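You operate a simulated robot arm through the tools that you are given. There is no shell and no other tool.

The job below is to be done with a simulated robot arm. You get a single attempt, and the scene is never put back.

Task
Set the controls near the middle of the drawer bench. At the end: the green call button is switched off; the grey call button is switched on; the blue call button is switched on; the store dial is turned to chill; whatever was shut is shut again. Leave all else as you found it, and nothing knocked over.

The check looks at the end state, three seconds after you hand in, the way a careful person would. Anything else that was tipped, shoved, dropped, spilled or broken makes it a failure.

Robot
A 7-joint arm with a two-finger parallel gripper, fixed in place. Base frame: the origin is at the foot of the arm, x ahead of it, y to its left, z up. Lengths are in mm, angles in rad, forces in N, time in s.
With the tool pointing down near the work surface it reaches from about 420 to 900 mm from the base axis. Its first joint turns from -2.496 to 2.496 rad. Payload 3 kg.
Tool frame: the origin (TCP) lies between the finger pads and is the grasp point; the fingertips stand 30 mm ahead of it; z points along the fingers, y is the line along which they close. Largest opening 94 mm; finger width 28, thickness 10; the body of the gripper, 50 by 96 mm, starts 55 mm behind the TCP.
Orientation is that of the tool frame in the base frame, as [roll, pitch, yaw] about the fixed x, y, z axes, in that order (R = Rz(yaw) Ry(pitch) Rx(roll)). With the fingers straight down and closing along the base's y, the tool's x points along the base's -x, its y along +y and its z along -z.

Tools
- The arm moves only by the tool move_arm. Its argument "deltas" is text: rows parted by semicolons, each of 7 numbers parted by spaces: the turn, a rotation vector about the tool's x, y, z in rad, then the shift along the tool's x, y, z in mm, then the opening in per cent of the stroke, from 0 (shut) to 100 (fully open). In form: ax ay az tx ty tz claw; .... A call has 1 to 20 rows; each row shifts and turns the commanded pose from where the row before left it, along the tool's axes as they then stand. Rows are played at 5 a second. More than 50 mm and 0.15 rad between two rows, or a gripper value outside its range, and nothing of the call is played. Where a pose cannot be reached the arm comes as near as it can. A force on the tool above 40 N (or 10 N above the force at the start of the call, whichever is more), or a blocked arm, ends the call early, and 0.2 s more pass. Each finger travels about 72 mm/s and halts on what it meets, pressing with about 32 N; the grip force reading is that of the motor and also rises with nothing between the fingers. The clock runs only during rows and for 0.2 s after the last one: add rows that do not move to give the fingers time. The reply holds the time, the measured pose of the TCP, the force on the tool along the base axes, the opening and the grip force, in the units named above and with some noise, with the torque about the TCP (base axes, N m) and any sound that the robot's microphone picked up.
- Cameras (640 x 400 px; columns grow to the right, rows downward): "scene" is fixed at [219.1, 651, 1566.3]; the picture's right is [-0.75, -0.66, 0.00], its down [-0.46, 0.52, -0.72] and it looks along [0.48, -0.54, -0.69] (base axes); focal length 341 px, centre (320, 200). "wrist" rides on the gripper at [76, 14, -103] in the tool frame; the picture's right is [-0.18, 0.98, 0.00], its down [-0.75, -0.14, -0.64] and it looks along [-0.63, -0.12, 0.77] (tool axes); focal length 243 px, centre (320, 200). There is no depth. A picture from a camera that has moved, and an enlarged one, comes with that camera's place and axes in the base frame and with its lens.
- camera(camera): a new picture of that camera. The clock stands still meanwhile.
- inspect(camera, box): a new picture of the part [left, top, right, bottom] of that camera's present view, enlarged. The clock stands still meanwhile.
- job_done(): hands the job in; it is judged then, once.

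Nothing tells you positions but the pictures and the camera data. Unless the task says otherwise, let go and move clear before handing in.

The tools are called after "Call:" as name(argument=value, ...) on one line, values as JSON. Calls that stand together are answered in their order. move_arm: Moves the arm, as the interface text tells. Its arguments: {"type":"object","properties":{"deltas":{"type":"string"}},"required":["deltas"]} The other tools are called the same way: camera (camera) takes a picture; inspect (camera, box) takes an enlarged picture of a part of a camera's view; job_done () hands the job in.

At the start:

```text
time_s: 0.0
tool_pos: [548.7, 230.1, 1141.5]
tool_rot: [-3.141, 0.0, -3.14]
ft_force: [-0.5, 0.2, 0.4]
wrist_torque: [-0.01, 0.01, -0.03]
width: 94.1
grip_force: 0.0
```

scene: 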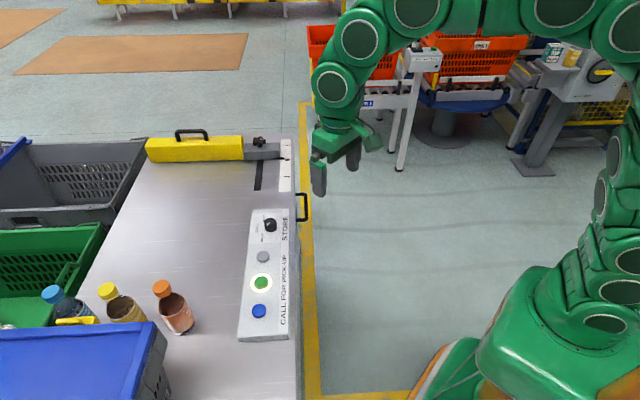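
wrist: 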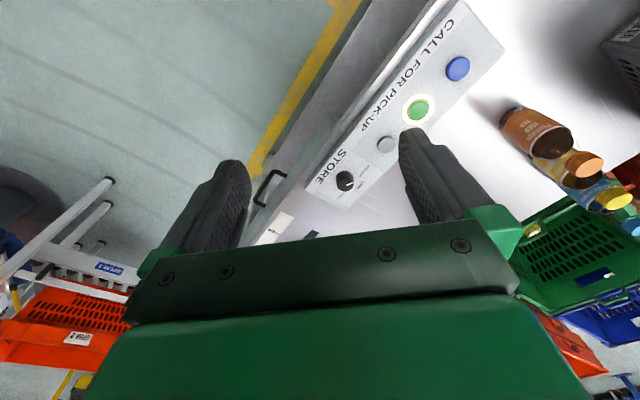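

I see a bench with a control panel (store dial, grey, green lit, and blue call buttons) and a yellow-handled item and drawer behind it. I'll look closer at the panel before moving.

Call:
inspect(camera="scene", box=[220, 190, 320, 350])

Call:
inspect(camera="scene", box=[130, 110, 330, 235])

Call:
inspect(camera="wrist", box=[240, 0, 520, 250])

```text
2.50 times, centred on (270, 270) of scene
camera zoom: at [219.1, 651.0, 1566.3], right [-0.75, -0.66, 0.0], down [-0.46, 0.52, -0.72], along [0.48, -0.54, -0.69], focal length 852 px, centre (445, 25)
```

zoom: 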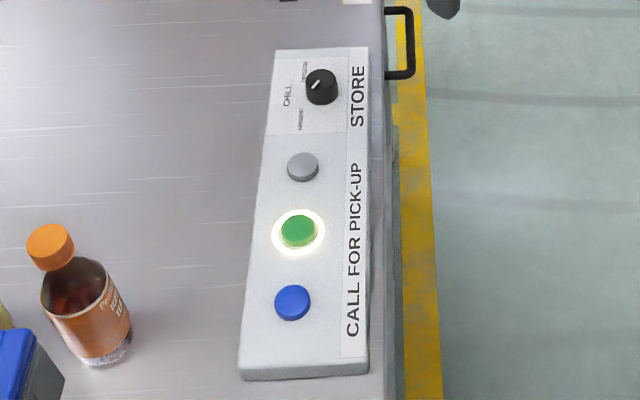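

```text
3.20 times, centred on (230, 172) of scene
camera zoom: at [219.1, 651.0, 1566.3], right [-0.75, -0.66, 0.0], down [-0.46, 0.52, -0.72], along [0.48, -0.54, -0.69], focal length 1091 px, centre (608, 288)
```

zoom: 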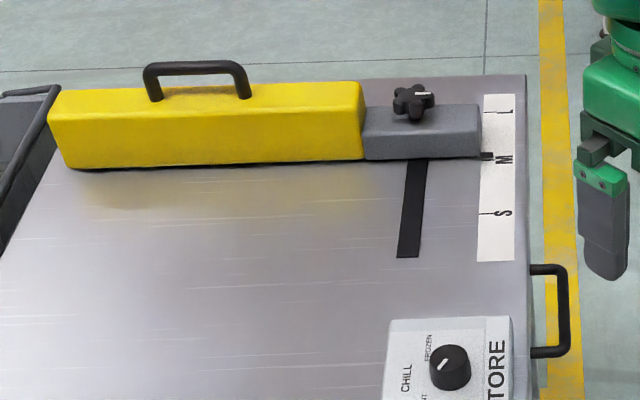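

```text
1.60 times, centred on (380, 125) of wrist
camera zoom: at [472.3, 244.7, 1242.9], right [0.18, 0.98, 0.0], down [0.75, -0.14, 0.64], along [0.63, -0.12, -0.77], focal length 388 px, centre (224, 320)
```

zoom: 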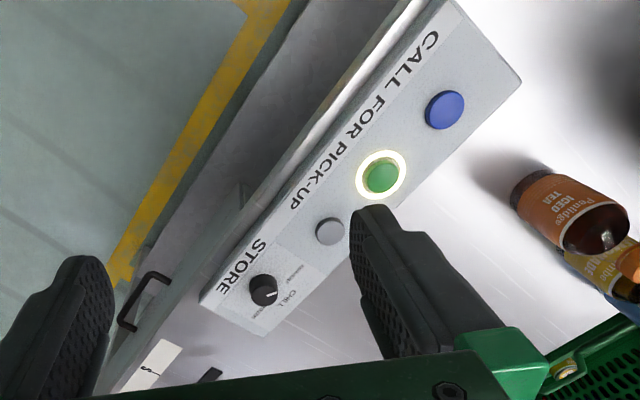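

The panel lies diagonally; I estimate blue at about (600, 445), green (657, 386), grey (715, 329), dial (783, 239), with tops near z 807. I'll zoom in on the dial and the buttons.

Call:
inspect(camera="scene", box=[250, 208, 298, 238])

Call:
inspect(camera="wrist", box=[310, 155, 390, 205])

Call:
inspect(camera="scene", box=[240, 245, 290, 330])

```text
13.33 times, centred on (274, 223) of scene
camera zoom: at [219.1, 651.0, 1566.3], right [-0.75, -0.66, 0.0], down [-0.46, 0.52, -0.72], along [0.48, -0.54, -0.69], focal length 4545 px, centre (933, -107)
```

zoom: 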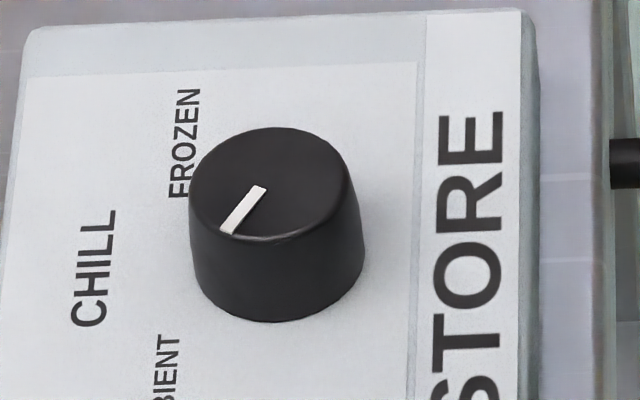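

```text
8.00 times, centred on (350, 180) of wrist
camera zoom: at [472.3, 244.7, 1242.9], right [0.18, 0.98, 0.0], down [0.75, -0.14, 0.64], along [0.63, -0.12, -0.77], focal length 1941 px, centre (80, 360)
```

zoom: 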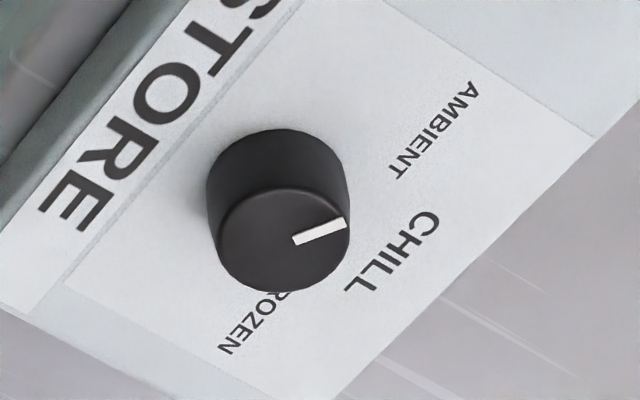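

```text
4.71 times, centred on (265, 288) of scene
camera zoom: at [219.1, 651.0, 1566.3], right [-0.75, -0.66, 0.0], down [-0.46, 0.52, -0.72], along [0.48, -0.54, -0.69], focal length 1604 px, centre (579, -212)
```

zoom: 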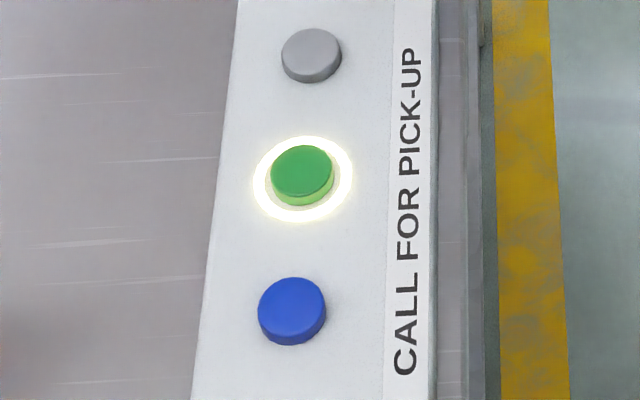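

The dial pointer is at about 106° in base axes, which is AMBIENT. CHILL lies at about 45° and FROZEN at about -15°, so the dial needs roughly 60° clockwise from above. First I'll close the gripper and hover above the green button.

Call:
move_arm(deltas="0 0 0 -10.83 15.59 24.15 0; 0 0 0 -10.83 15.59 24.15 0; 0 0 0 -10.83 15.59 24.15 0; 0 0 0 -10.83 15.59 24.15 0; 0 0 0 -10.83 15.59 24.15 0; 0 0 0 -10.83 15.59 24.15 0; 0 0 0 -10.83 15.59 24.15 0; 0 0 0 -10.83 15.59 24.15 0; 0 0 0 -10.83 15.59 24.15 0; 0 0 0 -10.83 15.59 24.15 0; 0 0 0 0 0 0 0; 0 0 0 0 0 0 0; 0 0 0 0 0 0 0")

Call:
camera(camera="wrist")

Call:
camera(camera="scene")

```text
time_s: 2.8
tool_pos: [656.2, 383.8, 900.4]
tool_rot: [-3.141, -0.001, 3.141]
ft_force: [0.5, 0.4, -0.2]
wrist_torque: [-0.01, 0.01, 0.01]
width: 0.0
grip_force: 32.1
```

```text
taken
camera wrist: at [579.6, 398.1, 1002.2], right [0.18, 0.98, 0.0], down [0.75, -0.14, 0.64], along [0.63, -0.12, -0.77], focal length 243 px, centre (320, 200)
```

wrist: 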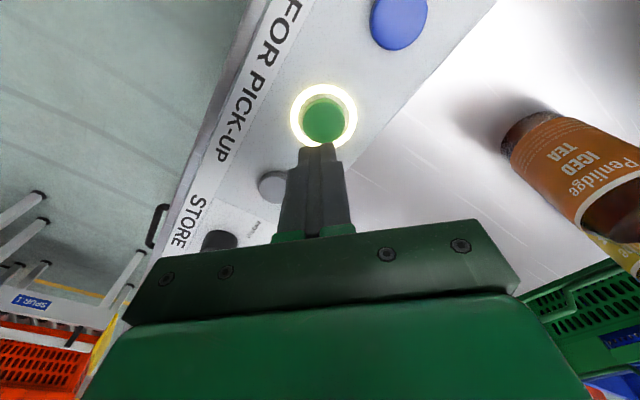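

```text
taken
```

scene: 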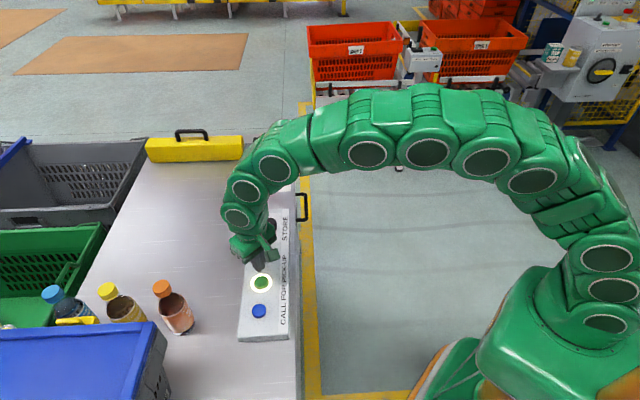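

The green button is at about (658, 386) with its top near z 807, and the fingertips are at z 870. I'll shift slightly and come down to just above it.

Call:
move_arm(deltas="0 0 0 -2 2.5 10 0; 0 0 0 0 0 12 0; 0 0 0 0 0 12 0; 0 0 0 0 0 10 0; 0 0 0 0 0 8 0; 0 0 0 0 0 4 0; 0 0 0 0 0 0 0; 0 0 0 0 0 0 0")

Call:
camera(camera="wrist")

Call:
inspect(camera="scene", box=[220, 225, 310, 345])

```text
time_s: 4.6
tool_pos: [658.3, 388.7, 844.5]
tool_rot: [3.141, 0.003, -3.142]
ft_force: [0.4, -7.3, 20.1]
wrist_torque: [-0.25, 0.02, 0.02]
width: 0.1
grip_force: 31.9
heard: click
```

```text
taken
camera wrist: at [581.5, 403.0, 945.9], right [0.18, 0.98, 0.0], down [0.75, -0.14, 0.64], along [0.63, -0.12, -0.77], focal length 243 px, centre (320, 200)
```

wrist: 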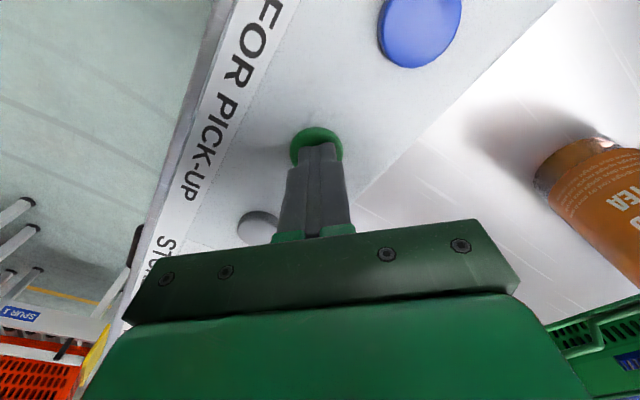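

```text
3.33 times, centred on (265, 285) of scene
camera zoom: at [219.1, 651.0, 1566.3], right [-0.75, -0.66, 0.0], down [-0.46, 0.52, -0.72], along [0.48, -0.54, -0.69], focal length 1136 px, centre (503, -83)
```

zoom: 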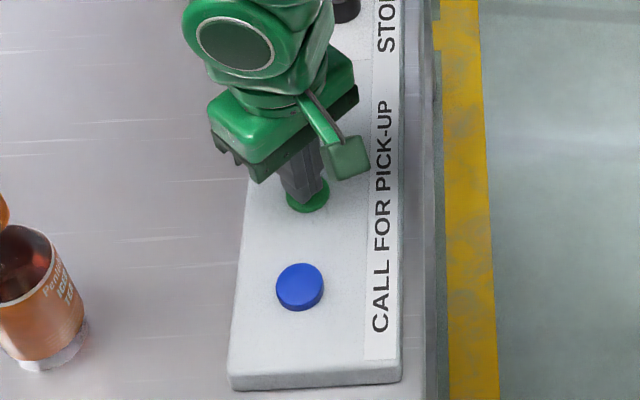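

The button clicked and the green ring appears to have gone dark, so its top must be nearer z 817 than I estimated. I'll lift straight up, then hover over the grey button.

Call:
move_arm(deltas="0 0 0 0 0 -5 0; 0 0 0 0 0 -10 0; 0 0 0 0 0 -20 0; 0 0 0 0 0 -20 0; 0 0 0 0 0 0 0; 0 0 0 0 0 0 0; 0 0 0 0 0 0 0")

Call:
camera(camera="wrist")

Call:
inspect(camera="scene", box=[220, 225, 310, 345])

```text
time_s: 6.2
tool_pos: [657.3, 388.7, 896.9]
tool_rot: [-3.14, 0.002, -3.142]
ft_force: [-0.1, 0.6, -0.4]
wrist_torque: [-0.03, 0.0, 0.01]
width: 0.0
grip_force: 32.1
```

```text
taken
camera wrist: at [580.8, 403.1, 1000.5], right [0.18, 0.98, 0.0], down [0.75, -0.14, 0.64], along [0.63, -0.12, -0.77], focal length 243 px, centre (320, 200)
```

wrist: 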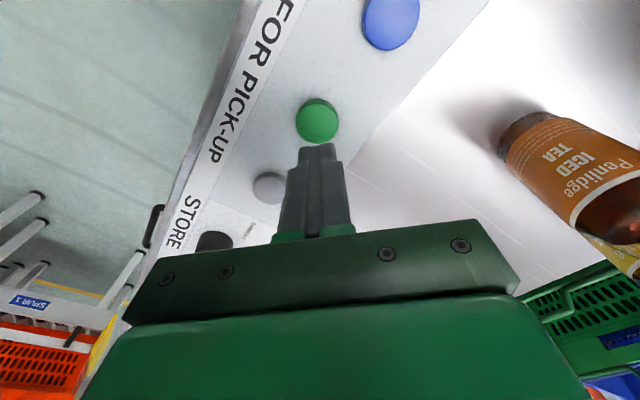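

```text
3.33 times, centred on (265, 285) of scene
camera zoom: at [219.1, 651.0, 1566.3], right [-0.75, -0.66, 0.0], down [-0.46, 0.52, -0.72], along [0.48, -0.54, -0.69], focal length 1136 px, centre (503, -83)
```

zoom: 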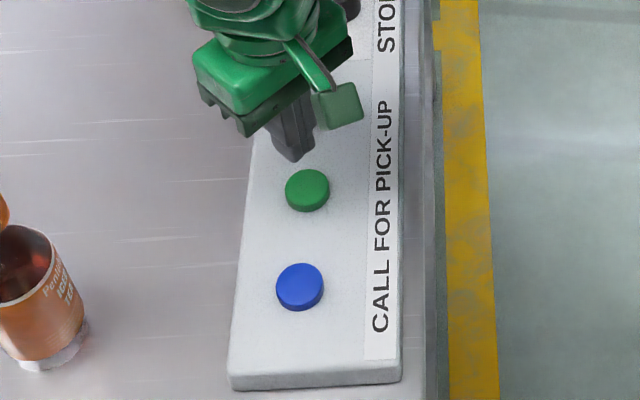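

Green is off. Grey is at about (709, 330), so I'll move over there and press to the same depth.

Call:
move_arm(deltas="0 0 0 -17.4 -19.6 0 0; 0 0 0 -17.4 -19.6 0 0; 0 0 0 -17.4 -19.6 0 0; 0 0 0 0 0 0 0; 0 0 0 0 0 0 0; 0 0 0 0 0 0 0")

Call:
camera(camera="wrist")

```text
time_s: 7.6
tool_pos: [709.8, 329.1, 898.7]
tool_rot: [3.141, 0.0, -3.14]
ft_force: [-0.1, 1.1, -0.2]
wrist_torque: [0.02, 0.02, -0.02]
width: 0.2
grip_force: 31.8
```

```text
taken
camera wrist: at [633.3, 343.9, 1000.9], right [0.18, 0.98, 0.0], down [0.75, -0.14, 0.64], along [0.63, -0.12, -0.77], focal length 243 px, centre (320, 200)
```

wrist: 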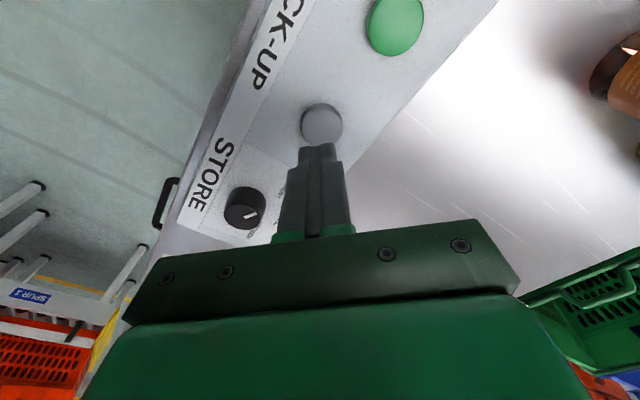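

The fingertips are lined up over grey. I'll come down, with slow steps at the end.

Call:
move_arm(deltas="0 0 0 0 1 12 0; 0 0 0 0 0 12 0; 0 0 0 0 0 12 0; 0 0 0 0 0 8 0; 0 0 0 0 0 3 0; 0 0 0 0 0 3 0; 0 0 0 0 0 2 0; 0 0 0 0 0 2 0; 0 0 0 0 0 0 0")

Call:
camera(camera="wrist")

```text
time_s: 9.6
tool_pos: [710.9, 330.2, 845.2]
tool_rot: [3.141, 0.002, 3.14]
ft_force: [-0.6, 5.7, 11.1]
wrist_torque: [0.16, 0.0, 0.03]
width: 0.0
grip_force: 32.1
heard: click
```

```text
taken
camera wrist: at [633.8, 346.0, 947.7], right [0.18, 0.98, 0.0], down [0.75, -0.14, 0.64], along [0.63, -0.12, -0.77], focal length 243 px, centre (320, 200)
```

wrist: 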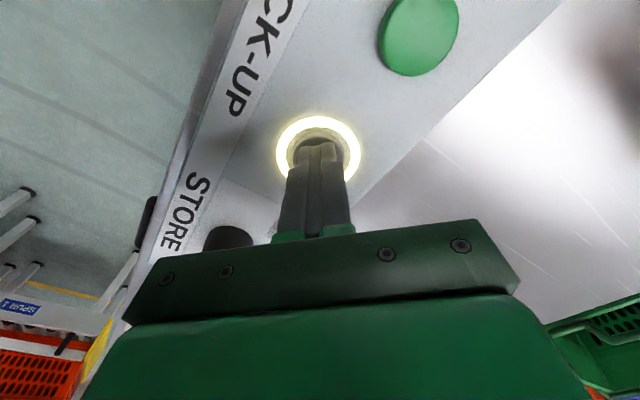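

Grey is now lit. I'll lift off and travel to blue at about (597, 444).

Call:
move_arm(deltas="0 0 0 0 0 -5 0; 0 0 0 0 0 -10 0; 0 0 0 0 0 -20 0; 0 0 0 0 0 -18 0; 0 0 0 22.6 22.8 0 0; 0 0 0 22.6 22.8 0 0; 0 0 0 22.6 22.8 0 0; 0 0 0 22.6 22.8 0 0; 0 0 0 22.6 22.8 0 0; 0 0 0 0 0 0 0; 0 0 0 0 0 0 0; 0 0 0 0 0 0 0")

Call:
camera(camera="wrist")

Call:
camera(camera="scene")

```text
time_s: 12.2
tool_pos: [597.3, 446.1, 895.9]
tool_rot: [-3.141, 0.001, 3.141]
ft_force: [-0.1, 0.6, 0.2]
wrist_torque: [0.02, -0.05, 0.03]
width: 0.0
grip_force: 32.0
```

```text
taken
camera wrist: at [520.9, 459.4, 998.6], right [0.18, 0.98, 0.0], down [0.75, -0.14, 0.64], along [0.63, -0.12, -0.77], focal length 243 px, centre (320, 200)
```

wrist: 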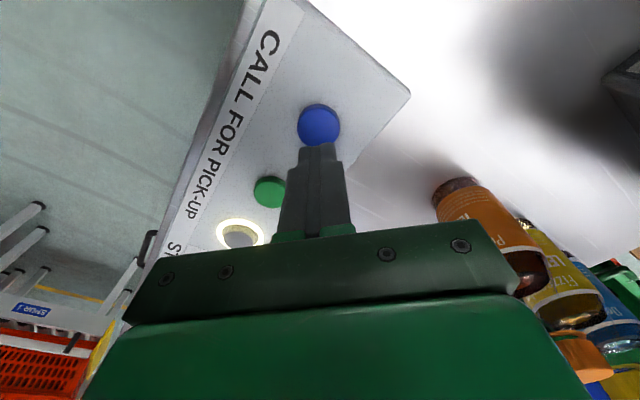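

```text
taken
```

scene: 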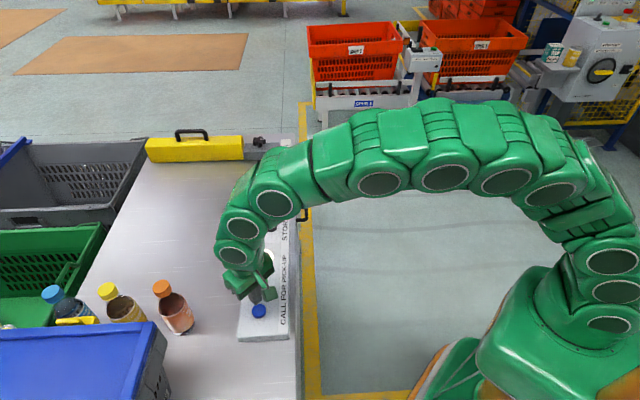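

The fingertips sit over blue within about 2 mm. I'll adjust and press.

Call:
move_arm(deltas="0 0 0 1 -1.5 11 0; 0 0 0 0 0 12 0; 0 0 0 0 0 10 0; 0 0 0 0 0 8 0; 0 0 0 0 0 3 0; 0 0 0 0 0 3 0; 0 0 0 0 0 2 0; 0 0 0 0 0 2 0; 0 0 0 0 0 0 0")

Call:
camera(camera="wrist")

```text
time_s: 14.2
tool_pos: [596.7, 444.3, 846.3]
tool_rot: [3.142, 0.001, 3.14]
ft_force: [2.1, -0.4, 3.6]
wrist_torque: [-0.02, -0.01, -0.01]
width: 0.0
grip_force: 31.5
heard: click
```

```text
taken
camera wrist: at [520.8, 458.4, 949.2], right [0.18, 0.98, 0.0], down [0.75, -0.14, 0.64], along [0.63, -0.12, -0.77], focal length 243 px, centre (320, 200)
```

wrist: 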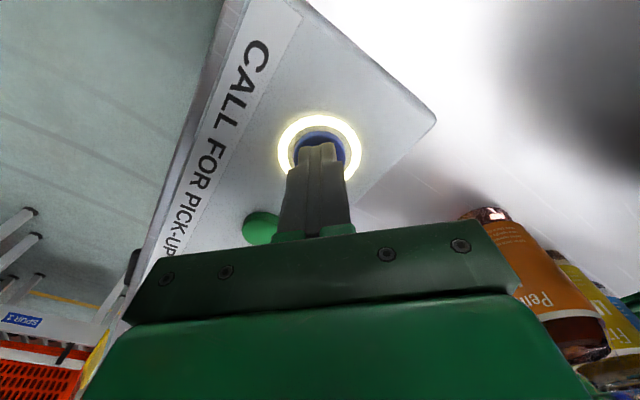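

Blue is lit as well. I'll lift, open the fingers to about 60 mm, travel to above the dial at about (779, 241), pre-rotate +30° and take a look.

Call:
move_arm(deltas="0 0 0 0 0 -5 0; 0 0 0 0 0 -10 0; 0 0 0 0 0 -20 0; 0 0 0 0 0 -25 0; 0 0 0 -22.8 -25.4 0 20; 0 0 0 -22.8 -25.4 0 40; 0 0 0 -22.8 -25.4 0 64; 0 0 0 -22.8 -25.4 0 64; 0 0 0 -22.8 -25.4 0 64; 0 0 0 -22.8 -25.4 0 64; 0 0 0 -22.8 -25.4 0 64; 0 0 0 -22.8 -25.4 0 64; 0 0 0 0 0 0 64; 0 0 0 0 0 0 64; 0 0 0 0 0 0 64")

Call:
camera(camera="wrist")

Call:
camera(camera="scene")

```text
time_s: 17.4
tool_pos: [781.4, 242.1, 907.0]
tool_rot: [3.141, 0.001, 3.141]
ft_force: [0.3, 0.0, 1.0]
wrist_torque: [-0.02, 0.01, -0.03]
width: 60.0
grip_force: 0.1
```

```text
taken
camera wrist: at [703.7, 255.6, 1008.9], right [0.18, 0.98, 0.0], down [0.75, -0.14, 0.64], along [0.63, -0.12, -0.77], focal length 243 px, centre (320, 200)
```

wrist: 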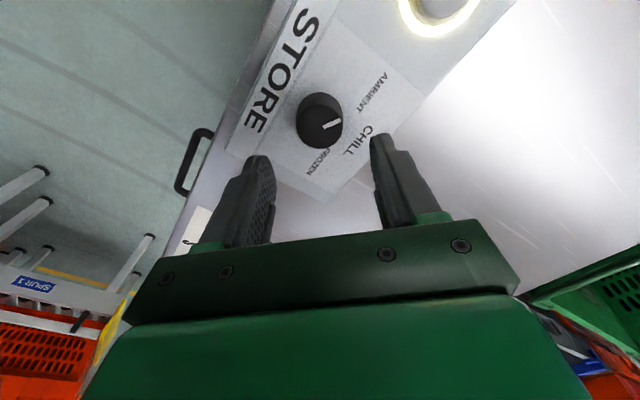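

```text
taken
```

scene: 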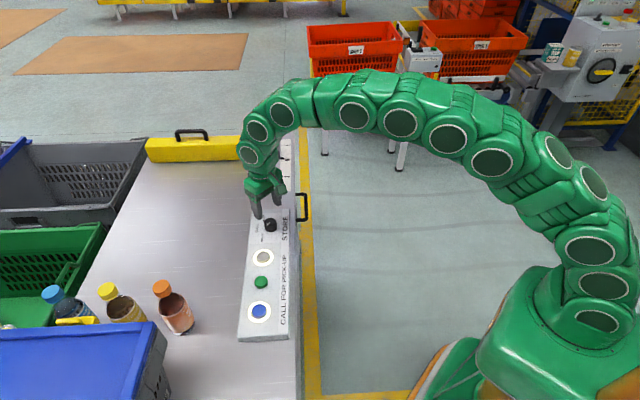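

Call:
inspect(camera="wrist", box=[260, 70, 400, 200])

Call:
inspect(camera="scene", box=[235, 180, 315, 330])

```text
3.08 times, centred on (330, 135) of wrist
camera zoom: at [703.7, 255.6, 1008.9], right [0.18, 0.98, 0.0], down [0.75, -0.14, 0.64], along [0.63, -0.12, -0.77], focal length 746 px, centre (289, 400)
```

zoom: 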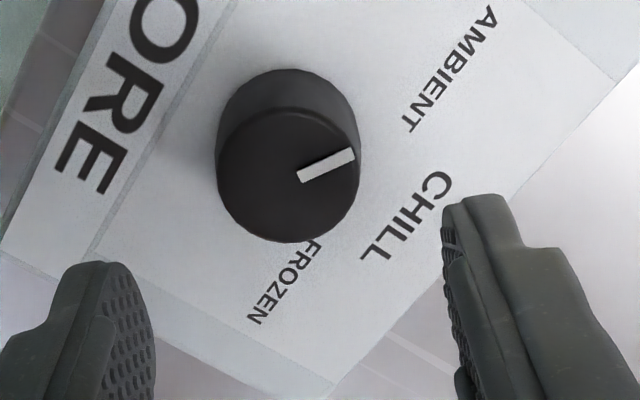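

```text
2.67 times, centred on (275, 255) of scene
camera zoom: at [219.1, 651.0, 1566.3], right [-0.75, -0.66, 0.0], down [-0.46, 0.52, -0.72], along [0.48, -0.54, -0.69], focal length 909 px, centre (440, 53)
```

zoom: 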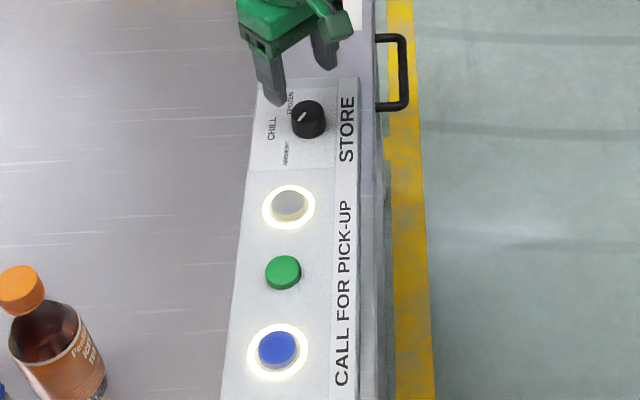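

Blue and grey are lit and green is dark. The knob is about 35 mm across, centred at about (778.5, 241), with its top at z 831 and the panel at z 807. I'll turn the gripper +30°, centre on it and lower until the fingertips are about 5 mm above the panel.

Call:
move_arm(deltas="0 0 -0.131 2 -1 0 64; 0 0 -0.131 0 0 0 64; 0 0 -0.131 0 0 0 64; 0 0 -0.131 0 0 0 64; 0 0 0 0 0 0 64; 0 0 0 0 0 0 64")

Call:
camera(camera="wrist")

Call:
inspect(camera="scene", box=[230, 160, 310, 260])

```text
time_s: 18.8
tool_pos: [778.6, 240.5, 905.9]
tool_rot: [3.141, 0.0, -2.616]
ft_force: [-0.2, 0.4, 0.2]
wrist_torque: [0.02, -0.02, 0.03]
width: 60.0
grip_force: 0.0
```

```text
taken
camera wrist: at [704.3, 213.8, 1008.7], right [-0.33, 0.94, 0.0], down [0.72, 0.26, 0.64], along [0.61, 0.21, -0.77], focal length 243 px, centre (320, 200)
```

wrist: 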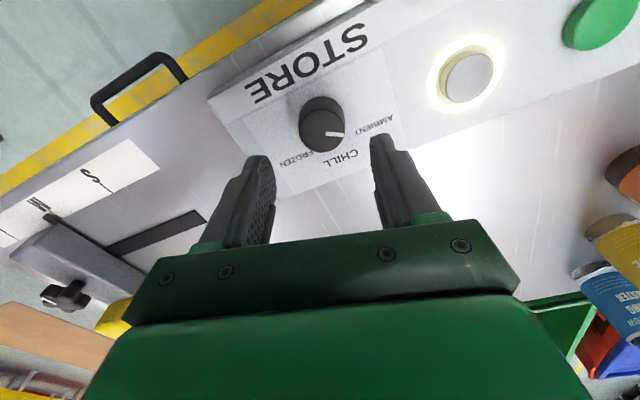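

```text
4.00 times, centred on (270, 210) of scene
camera zoom: at [219.1, 651.0, 1566.3], right [-0.75, -0.66, 0.0], down [-0.46, 0.52, -0.72], along [0.48, -0.54, -0.69], focal length 1364 px, centre (520, 160)
```

zoom: 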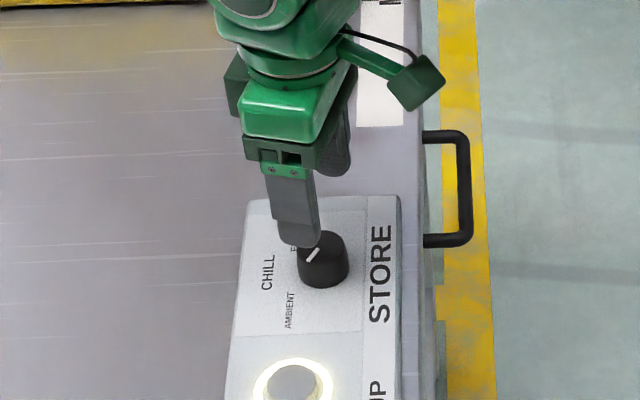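

The knob is centred under the gripper. I'll descend 63 mm around it with the fingers still open.

Call:
move_arm(deltas="0 0 0 0 0 14 64; 0 0 0 0 0 14 64; 0 0 0 0 0 12 64; 0 0 0 0 0 10 64; 0 0 0 0 0 8 64; 0 0 0 0 0 5 64; 0 0 0 0 0 0 64; 0 0 0 0 0 0 64")

Call:
camera(camera="wrist")

Call:
inspect(camera="scene", box=[230, 160, 310, 260])

```text
time_s: 20.6
tool_pos: [778.5, 239.7, 845.3]
tool_rot: [-3.141, -0.001, -2.616]
ft_force: [0.4, 0.4, -0.4]
wrist_torque: [-0.01, 0.0, -0.01]
width: 60.6
grip_force: 0.1
```

```text
taken
camera wrist: at [704.2, 213.8, 946.6], right [-0.33, 0.94, 0.0], down [0.72, 0.26, 0.64], along [0.61, 0.21, -0.77], focal length 243 px, centre (320, 200)
```

wrist: 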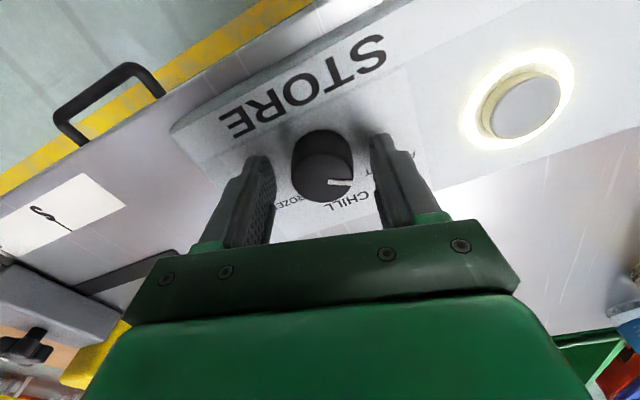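

```text
4.00 times, centred on (270, 210) of scene
camera zoom: at [219.1, 651.0, 1566.3], right [-0.75, -0.66, 0.0], down [-0.46, 0.52, -0.72], along [0.48, -0.54, -0.69], focal length 1364 px, centre (520, 160)
```

zoom: 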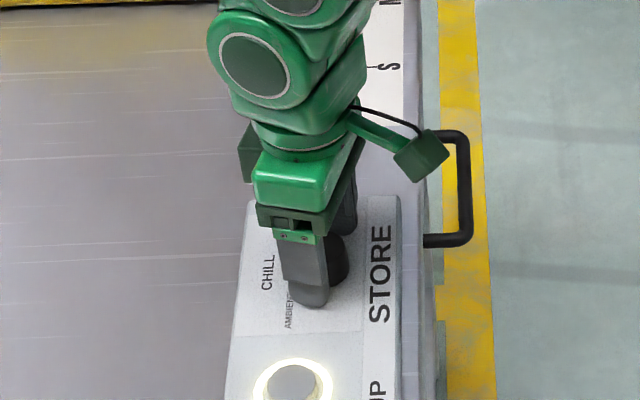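

The fingertips are around the knob near z 814 with no contact force. I'll close on it.

Call:
move_arm(deltas="0 0 0 0 0 0 50; 0 0 0 0 0 0 40; 0 0 0 0 0 0 30; 0 0 0 0 0 0 20; 0 0 0 0 0 0 20; 0 0 0 0 0 0 20")

Call:
camera(camera="wrist")

```text
time_s: 22.0
tool_pos: [777.2, 240.2, 844.4]
tool_rot: [-3.141, -0.001, -2.617]
ft_force: [-10.3, 16.3, 1.1]
wrist_torque: [0.54, 0.3, 0.02]
width: 36.9
grip_force: 44.4
```

```text
taken
camera wrist: at [703.8, 214.6, 946.6], right [-0.33, 0.94, 0.0], down [0.72, 0.26, 0.64], along [0.6, 0.21, -0.77], focal length 243 px, centre (320, 200)
```

wrist: 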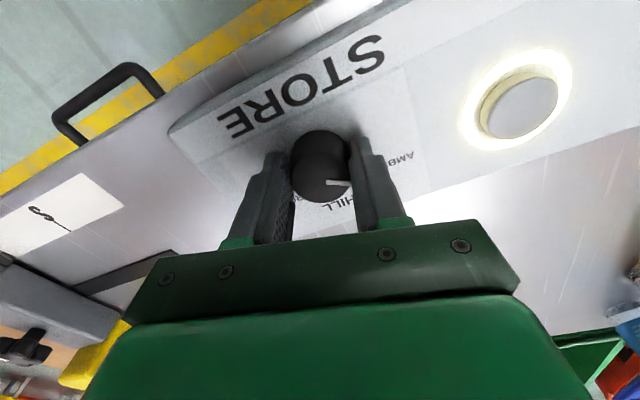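

The grip holds at 36.9 mm, with about 19 N of sideways force along the closing axis, so I'm roughly a millimetre off centre. I'll relieve it with a small shift along tool +y.

Call:
move_arm(deltas="0 0 0 0 0.7 0 20; 0 0 0 0 0 0 20")

```text
time_s: 22.6
tool_pos: [777.6, 240.8, 843.6]
tool_rot: [3.141, 0.001, -2.615]
ft_force: [-6.8, 12.0, 6.5]
wrist_torque: [0.39, 0.26, 0.02]
width: 37.0
grip_force: 45.4
```

Call:
move_arm(deltas="0 0 0 0 1.0 0 20; 0 0 0 0 0.5 0 20; 0 0 0 0 0 0 20")

```text
time_s: 23.4
tool_pos: [777.3, 240.1, 844.6]
tool_rot: [-3.139, 0.002, -2.618]
ft_force: [10.0, 0.0, 12.0]
wrist_torque: [0.0, -0.36, -0.04]
width: 37.1
grip_force: 45.1
```

Sideways force is now small. I'll start the clockwise turn (tool +z) with a small step and check the torque and the pointer.

Call:
move_arm(deltas="0 0 0.08 0 0 0 20; 0 0 0.08 0 0 0 20; 0 0 0 0 0 0 20")

Call:
inspect(camera="wrist", box=[240, 90, 440, 230])

```text
time_s: 24.2
tool_pos: [775.8, 240.4, 844.8]
tool_rot: [-3.141, 0.002, -2.779]
ft_force: [11.1, -3.9, 19.1]
wrist_torque: [-0.1, -0.15, -0.01]
width: 37.1
grip_force: 44.5
```

```text
2.86 times, centred on (340, 160) of wrist
camera zoom: at [700.2, 227.0, 946.4], right [-0.18, 0.98, 0.0], down [0.75, 0.14, 0.64], along [0.63, 0.11, -0.77], focal length 693 px, centre (263, 314)
```

zoom: 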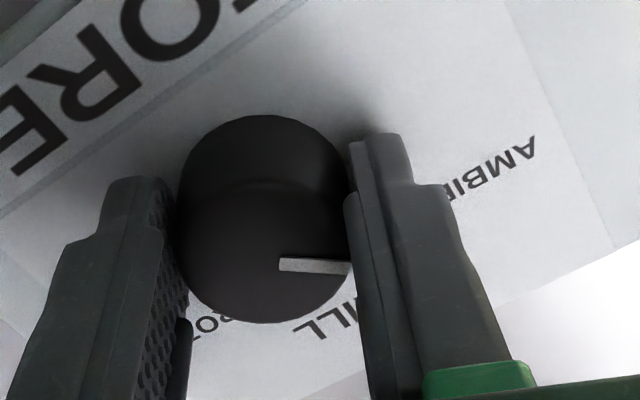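

The knob follows the grip: the pointer went from about 105° to about 96°. I'll keep turning clockwise in small steps, easing up slightly because of the upward force from the tapered knob.

Call:
move_arm(deltas="0 0 0.08 0 0 -0.5 20; 0 0 0.08 0 0 0 20; 0 0 0.08 0 0 0 20; 0 0 0.08 0 0 0 20; 0 0 0 0 0 0 20")

Call:
inspect(camera="wrist", box=[240, 90, 440, 230])

```text
time_s: 25.4
tool_pos: [777.5, 240.6, 843.8]
tool_rot: [-3.141, -0.001, -3.099]
ft_force: [25.8, -2.1, -0.8]
wrist_torque: [0.05, -1.09, -0.04]
width: 36.9
grip_force: 45.0
```

```text
2.86 times, centred on (340, 160) of wrist
camera zoom: at [699.7, 252.2, 946.5], right [0.14, 0.99, 0.0], down [0.76, -0.11, 0.64], along [0.64, -0.09, -0.77], focal length 693 px, centre (263, 314)
```

zoom: 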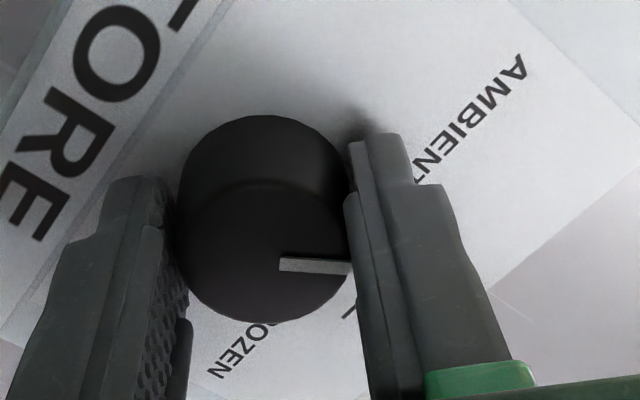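

Rotation is tracking well, but sideways force along x has built up to about 26 N from a small off-centre grip. I'll relieve it by shifting along base +x (tool -x).

Call:
move_arm(deltas="0 0 0 -1.2 0 0 20; 0 0 0 -1.0 0 0 20; 0 0 0 0 0 0 20")

```text
time_s: 26.2
tool_pos: [776.1, 241.0, 845.6]
tool_rot: [-3.141, -0.004, -3.098]
ft_force: [-10.8, -2.3, 5.1]
wrist_torque: [-0.05, 0.42, -0.03]
width: 37.2
grip_force: 44.8
stopped in row 3: the force on the tool passed its limit at 42 N (the readings are from after the stop); the commanded pose is now the measured one
```

That overshot and tripped the limit, but the force is now only about -11 N and the pose is re-referenced. The pointer is at about 77°, with roughly 32° left, so I'll go on in short segments and watch the force.

Call:
move_arm(deltas="0 0 0.07 0 0 0 20; 0 0 0.07 0 0 0 20; 0 0 0 0 0 0 20")

```text
time_s: 27.0
tool_pos: [777.4, 241.6, 844.9]
tool_rot: [-3.139, -0.006, 3.047]
ft_force: [-20.8, -3.3, 8.9]
wrist_torque: [-0.18, 0.65, 0.0]
width: 37.0
grip_force: 44.9
```

Force along x is -21 N. I'll combine a slight shift back along -x with the continued turn.

Call:
move_arm(deltas="0 0 0 0.5 0 0 20; 0 0 0.06 0 0 0 20; 0 0 0.06 0 0 0 20; 0 0 0 0 0 0 20")

```text
time_s: 28.0
tool_pos: [777.3, 241.9, 844.3]
tool_rot: [-3.141, -0.004, 2.925]
ft_force: [5.8, 4.7, -5.8]
wrist_torque: [-0.02, -0.44, 0.01]
width: 37.0
grip_force: 44.5
```

Forces are small again and about 42° is done. I'll continue with another 12° and look at the pointer.

Call:
move_arm(deltas="0 0 0.07 0 0 0 20; 0 0 0.07 0 0 0 20; 0 0 0.07 0 0 0 20; 0 0 0 0 0 0 20")

Call:
inspect(camera="wrist", box=[240, 90, 440, 230])

```text
time_s: 29.0
tool_pos: [776.9, 241.8, 845.1]
tool_rot: [-3.141, -0.001, 2.716]
ft_force: [30.5, 5.1, -9.7]
wrist_torque: [0.09, -1.18, 0.04]
width: 36.7
grip_force: 45.5
```

```text
2.86 times, centred on (340, 160) of wrist
camera zoom: at [713.4, 286.6, 946.6], right [0.57, 0.82, 0.0], down [0.63, -0.44, 0.64], along [0.52, -0.37, -0.77], focal length 693 px, centre (263, 314)
```

zoom: 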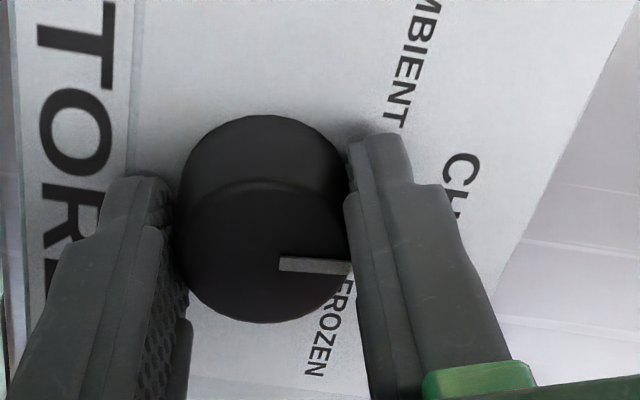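

The pointer is at about 51°, with about 6° left to CHILL at 45°. I'll relieve the x force and finish the turn.

Call:
move_arm(deltas="0 0 0 -0.55 0.25 0 20; 0 0 0.055 0 0 0 20; 0 0 0.05 0 0 0 20; 0 0 0 0 0 0 20")

Call:
inspect(camera="wrist", box=[240, 90, 440, 230])

```text
time_s: 30.0
tool_pos: [777.5, 241.2, 844.2]
tool_rot: [-3.139, -0.002, 2.611]
ft_force: [12.6, 0.4, 10.8]
wrist_torque: [0.21, -0.1, 0.05]
width: 36.8
grip_force: 45.4
```

```text
2.86 times, centred on (340, 160) of wrist
camera zoom: at [718.7, 293.2, 946.7], right [0.66, 0.75, 0.0], down [0.58, -0.5, 0.64], along [0.48, -0.42, -0.77], focal length 693 px, centre (263, 314)
```

zoom: 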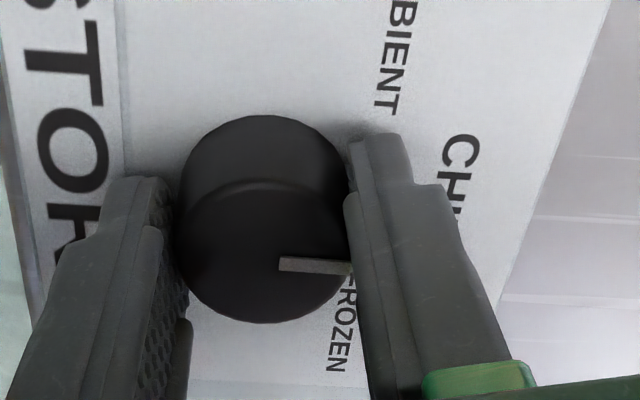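

The gripper has turned through about 60°. I'll open the fingers, lift clear and check the pointer.

Call:
move_arm(deltas="0 0 0 0 0 0 45; 0 0 0 0 0 0 55; 0 0 0 0 0 0 64; 0 0 0 0 0 0 64; 0 0 0 0 0 0 64; 0 0 0 0 0 -5 64; 0 0 0 0 0 -10 64; 0 0 0 0 0 -20 64; 0 0 0 0 0 -25 64; 0 0 0 0 0 0 64; 0 0 0 0 0 0 64")

Call:
inspect(camera="wrist", box=[220, 50, 440, 200])

Call:
inspect(camera="scene", box=[230, 180, 310, 260])

```text
time_s: 32.4
tool_pos: [777.9, 241.2, 903.8]
tool_rot: [-3.138, -0.004, 2.612]
ft_force: [0.0, 0.3, -0.9]
wrist_torque: [0.0, -0.02, 0.03]
width: 60.3
grip_force: 0.0
```

```text
2.67 times, centred on (330, 125) of wrist
camera zoom: at [718.3, 292.3, 1007.0], right [0.66, 0.76, 0.0], down [0.58, -0.5, 0.64], along [0.48, -0.42, -0.77], focal length 647 px, centre (293, 400)
```

zoom: 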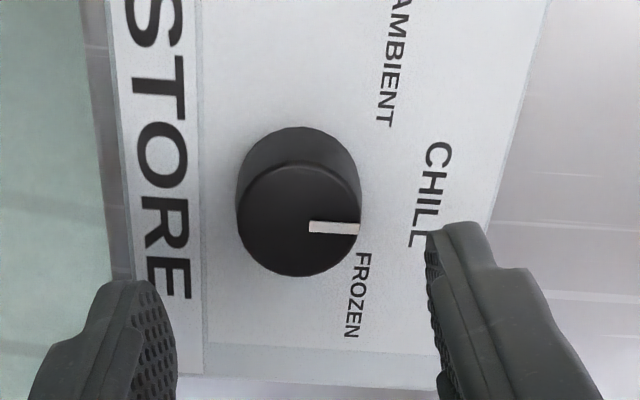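

```text
5.00 times, centred on (270, 220) of scene
camera zoom: at [219.1, 651.0, 1566.3], right [-0.75, -0.66, 0.0], down [-0.46, 0.52, -0.72], along [0.48, -0.54, -0.69], focal length 1704 px, centre (570, 100)
```

zoom: 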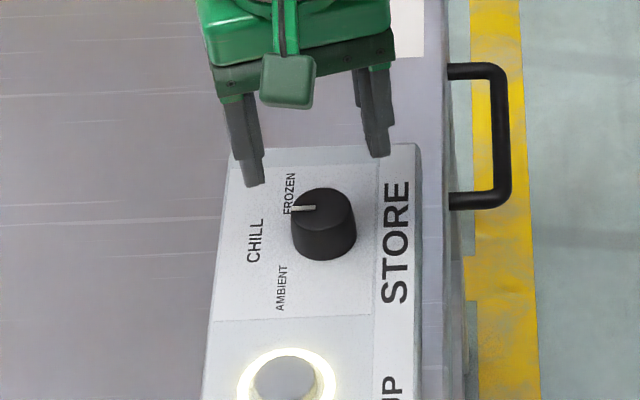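

The pointer now reads about 46°, matching the CHILL label direction of about 45°. I'll back off upward, return the arm towards its starting area and check everything.

Call:
move_arm(deltas="0 0 0 0 0 -30 64; 0 0 0 0 0 -30 64; 0 0 -0.13 0 0 -30 64; 0 0 -0.13 0 0 -30 64; 0 0 -0.13 0 0 -30 64; 0 0 -0.14 0 0 -30 80; 0 0 0 30 0 -20 100; 0 0 0 40 0 -10 100; 0 0 0 40 0 -10 100; 0 0 0 40 0 -10 100; 0 0 0 40 0 -8 100; 0 0 0 38 0 0 100; 0 0 0 0 0 0 100; 0 0 0 0 0 0 100")

Call:
camera(camera="scene")

Call:
inspect(camera="scene", box=[250, 208, 298, 238])

Call:
inspect(camera="scene", box=[220, 190, 320, 350])

Call:
camera(camera="wrist")

```text
time_s: 35.4
tool_pos: [552.5, 241.5, 1141.5]
tool_rot: [-3.14, -0.004, 3.14]
ft_force: [0.4, -0.1, 0.3]
wrist_torque: [0.0, -0.01, 0.0]
width: 93.9
grip_force: 0.1
```

```text
taken
```

scene: 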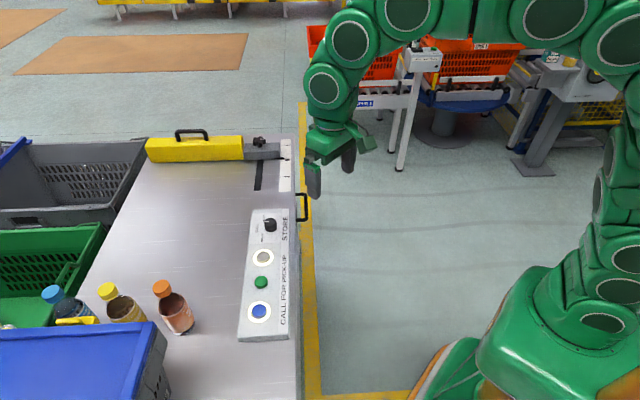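

```text
13.33 times, centred on (274, 223) of scene
camera zoom: at [219.1, 651.0, 1566.3], right [-0.75, -0.66, 0.0], down [-0.46, 0.52, -0.72], along [0.48, -0.54, -0.69], focal length 4545 px, centre (933, -107)
```

zoom: 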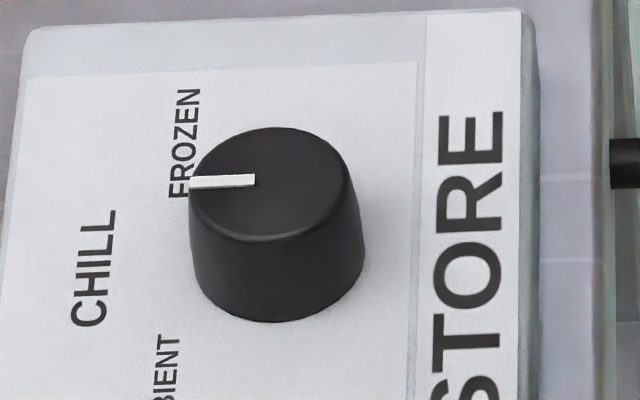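

```text
2.50 times, centred on (270, 270) of scene
camera zoom: at [219.1, 651.0, 1566.3], right [-0.75, -0.66, 0.0], down [-0.46, 0.52, -0.72], along [0.48, -0.54, -0.69], focal length 852 px, centre (445, 25)
```

zoom: 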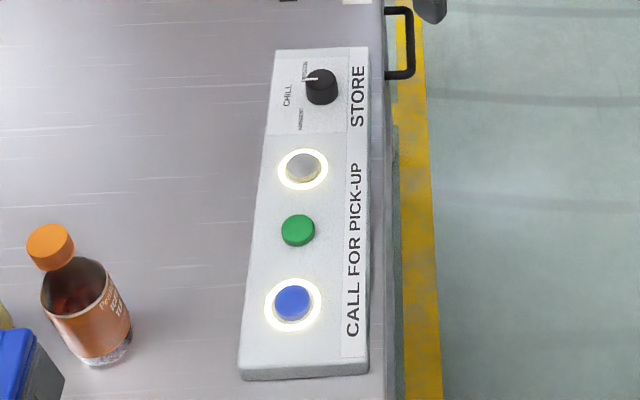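

```text
taken
camera wrist: at [476.7, 256.2, 1243.4], right [0.18, 0.98, 0.0], down [0.76, -0.14, 0.64], along [0.63, -0.12, -0.77], focal length 243 px, centre (320, 200)
```

wrist: 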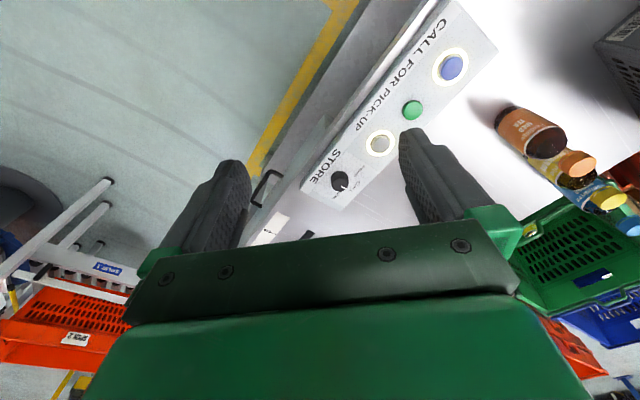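

The scene views show green dark, grey and blue lit, the dial pointer square on CHILL, and the panel and bottles in their original places. The gripper is open and clear and nothing was opened, so I'm handing in.

Call:
job_done()

```text
The job is handed in.
```

The controls are set as asked, and I handed the job in. I checked them in the final pictures; no result of the check came back.

- **Green call button:** switched off, with its ring dark.
- **Grey and blue call buttons:** switched on, both rings lit. Each one clicked when pressed.
- **Store dial:** turned about 60° clockwise from ambient to chill. The pointer looks to be within a degree or two of the chill label.
- **Everything else:** I opened nothing, and the drawer looks shut as it was at the start. The panel and bottles are where they were, and the arm ended close to its starting pose with the gripper open.

While I was turning the dial, one call stopped early when the sideways force reached 42 N. I re-centred the grip and finished the turn.
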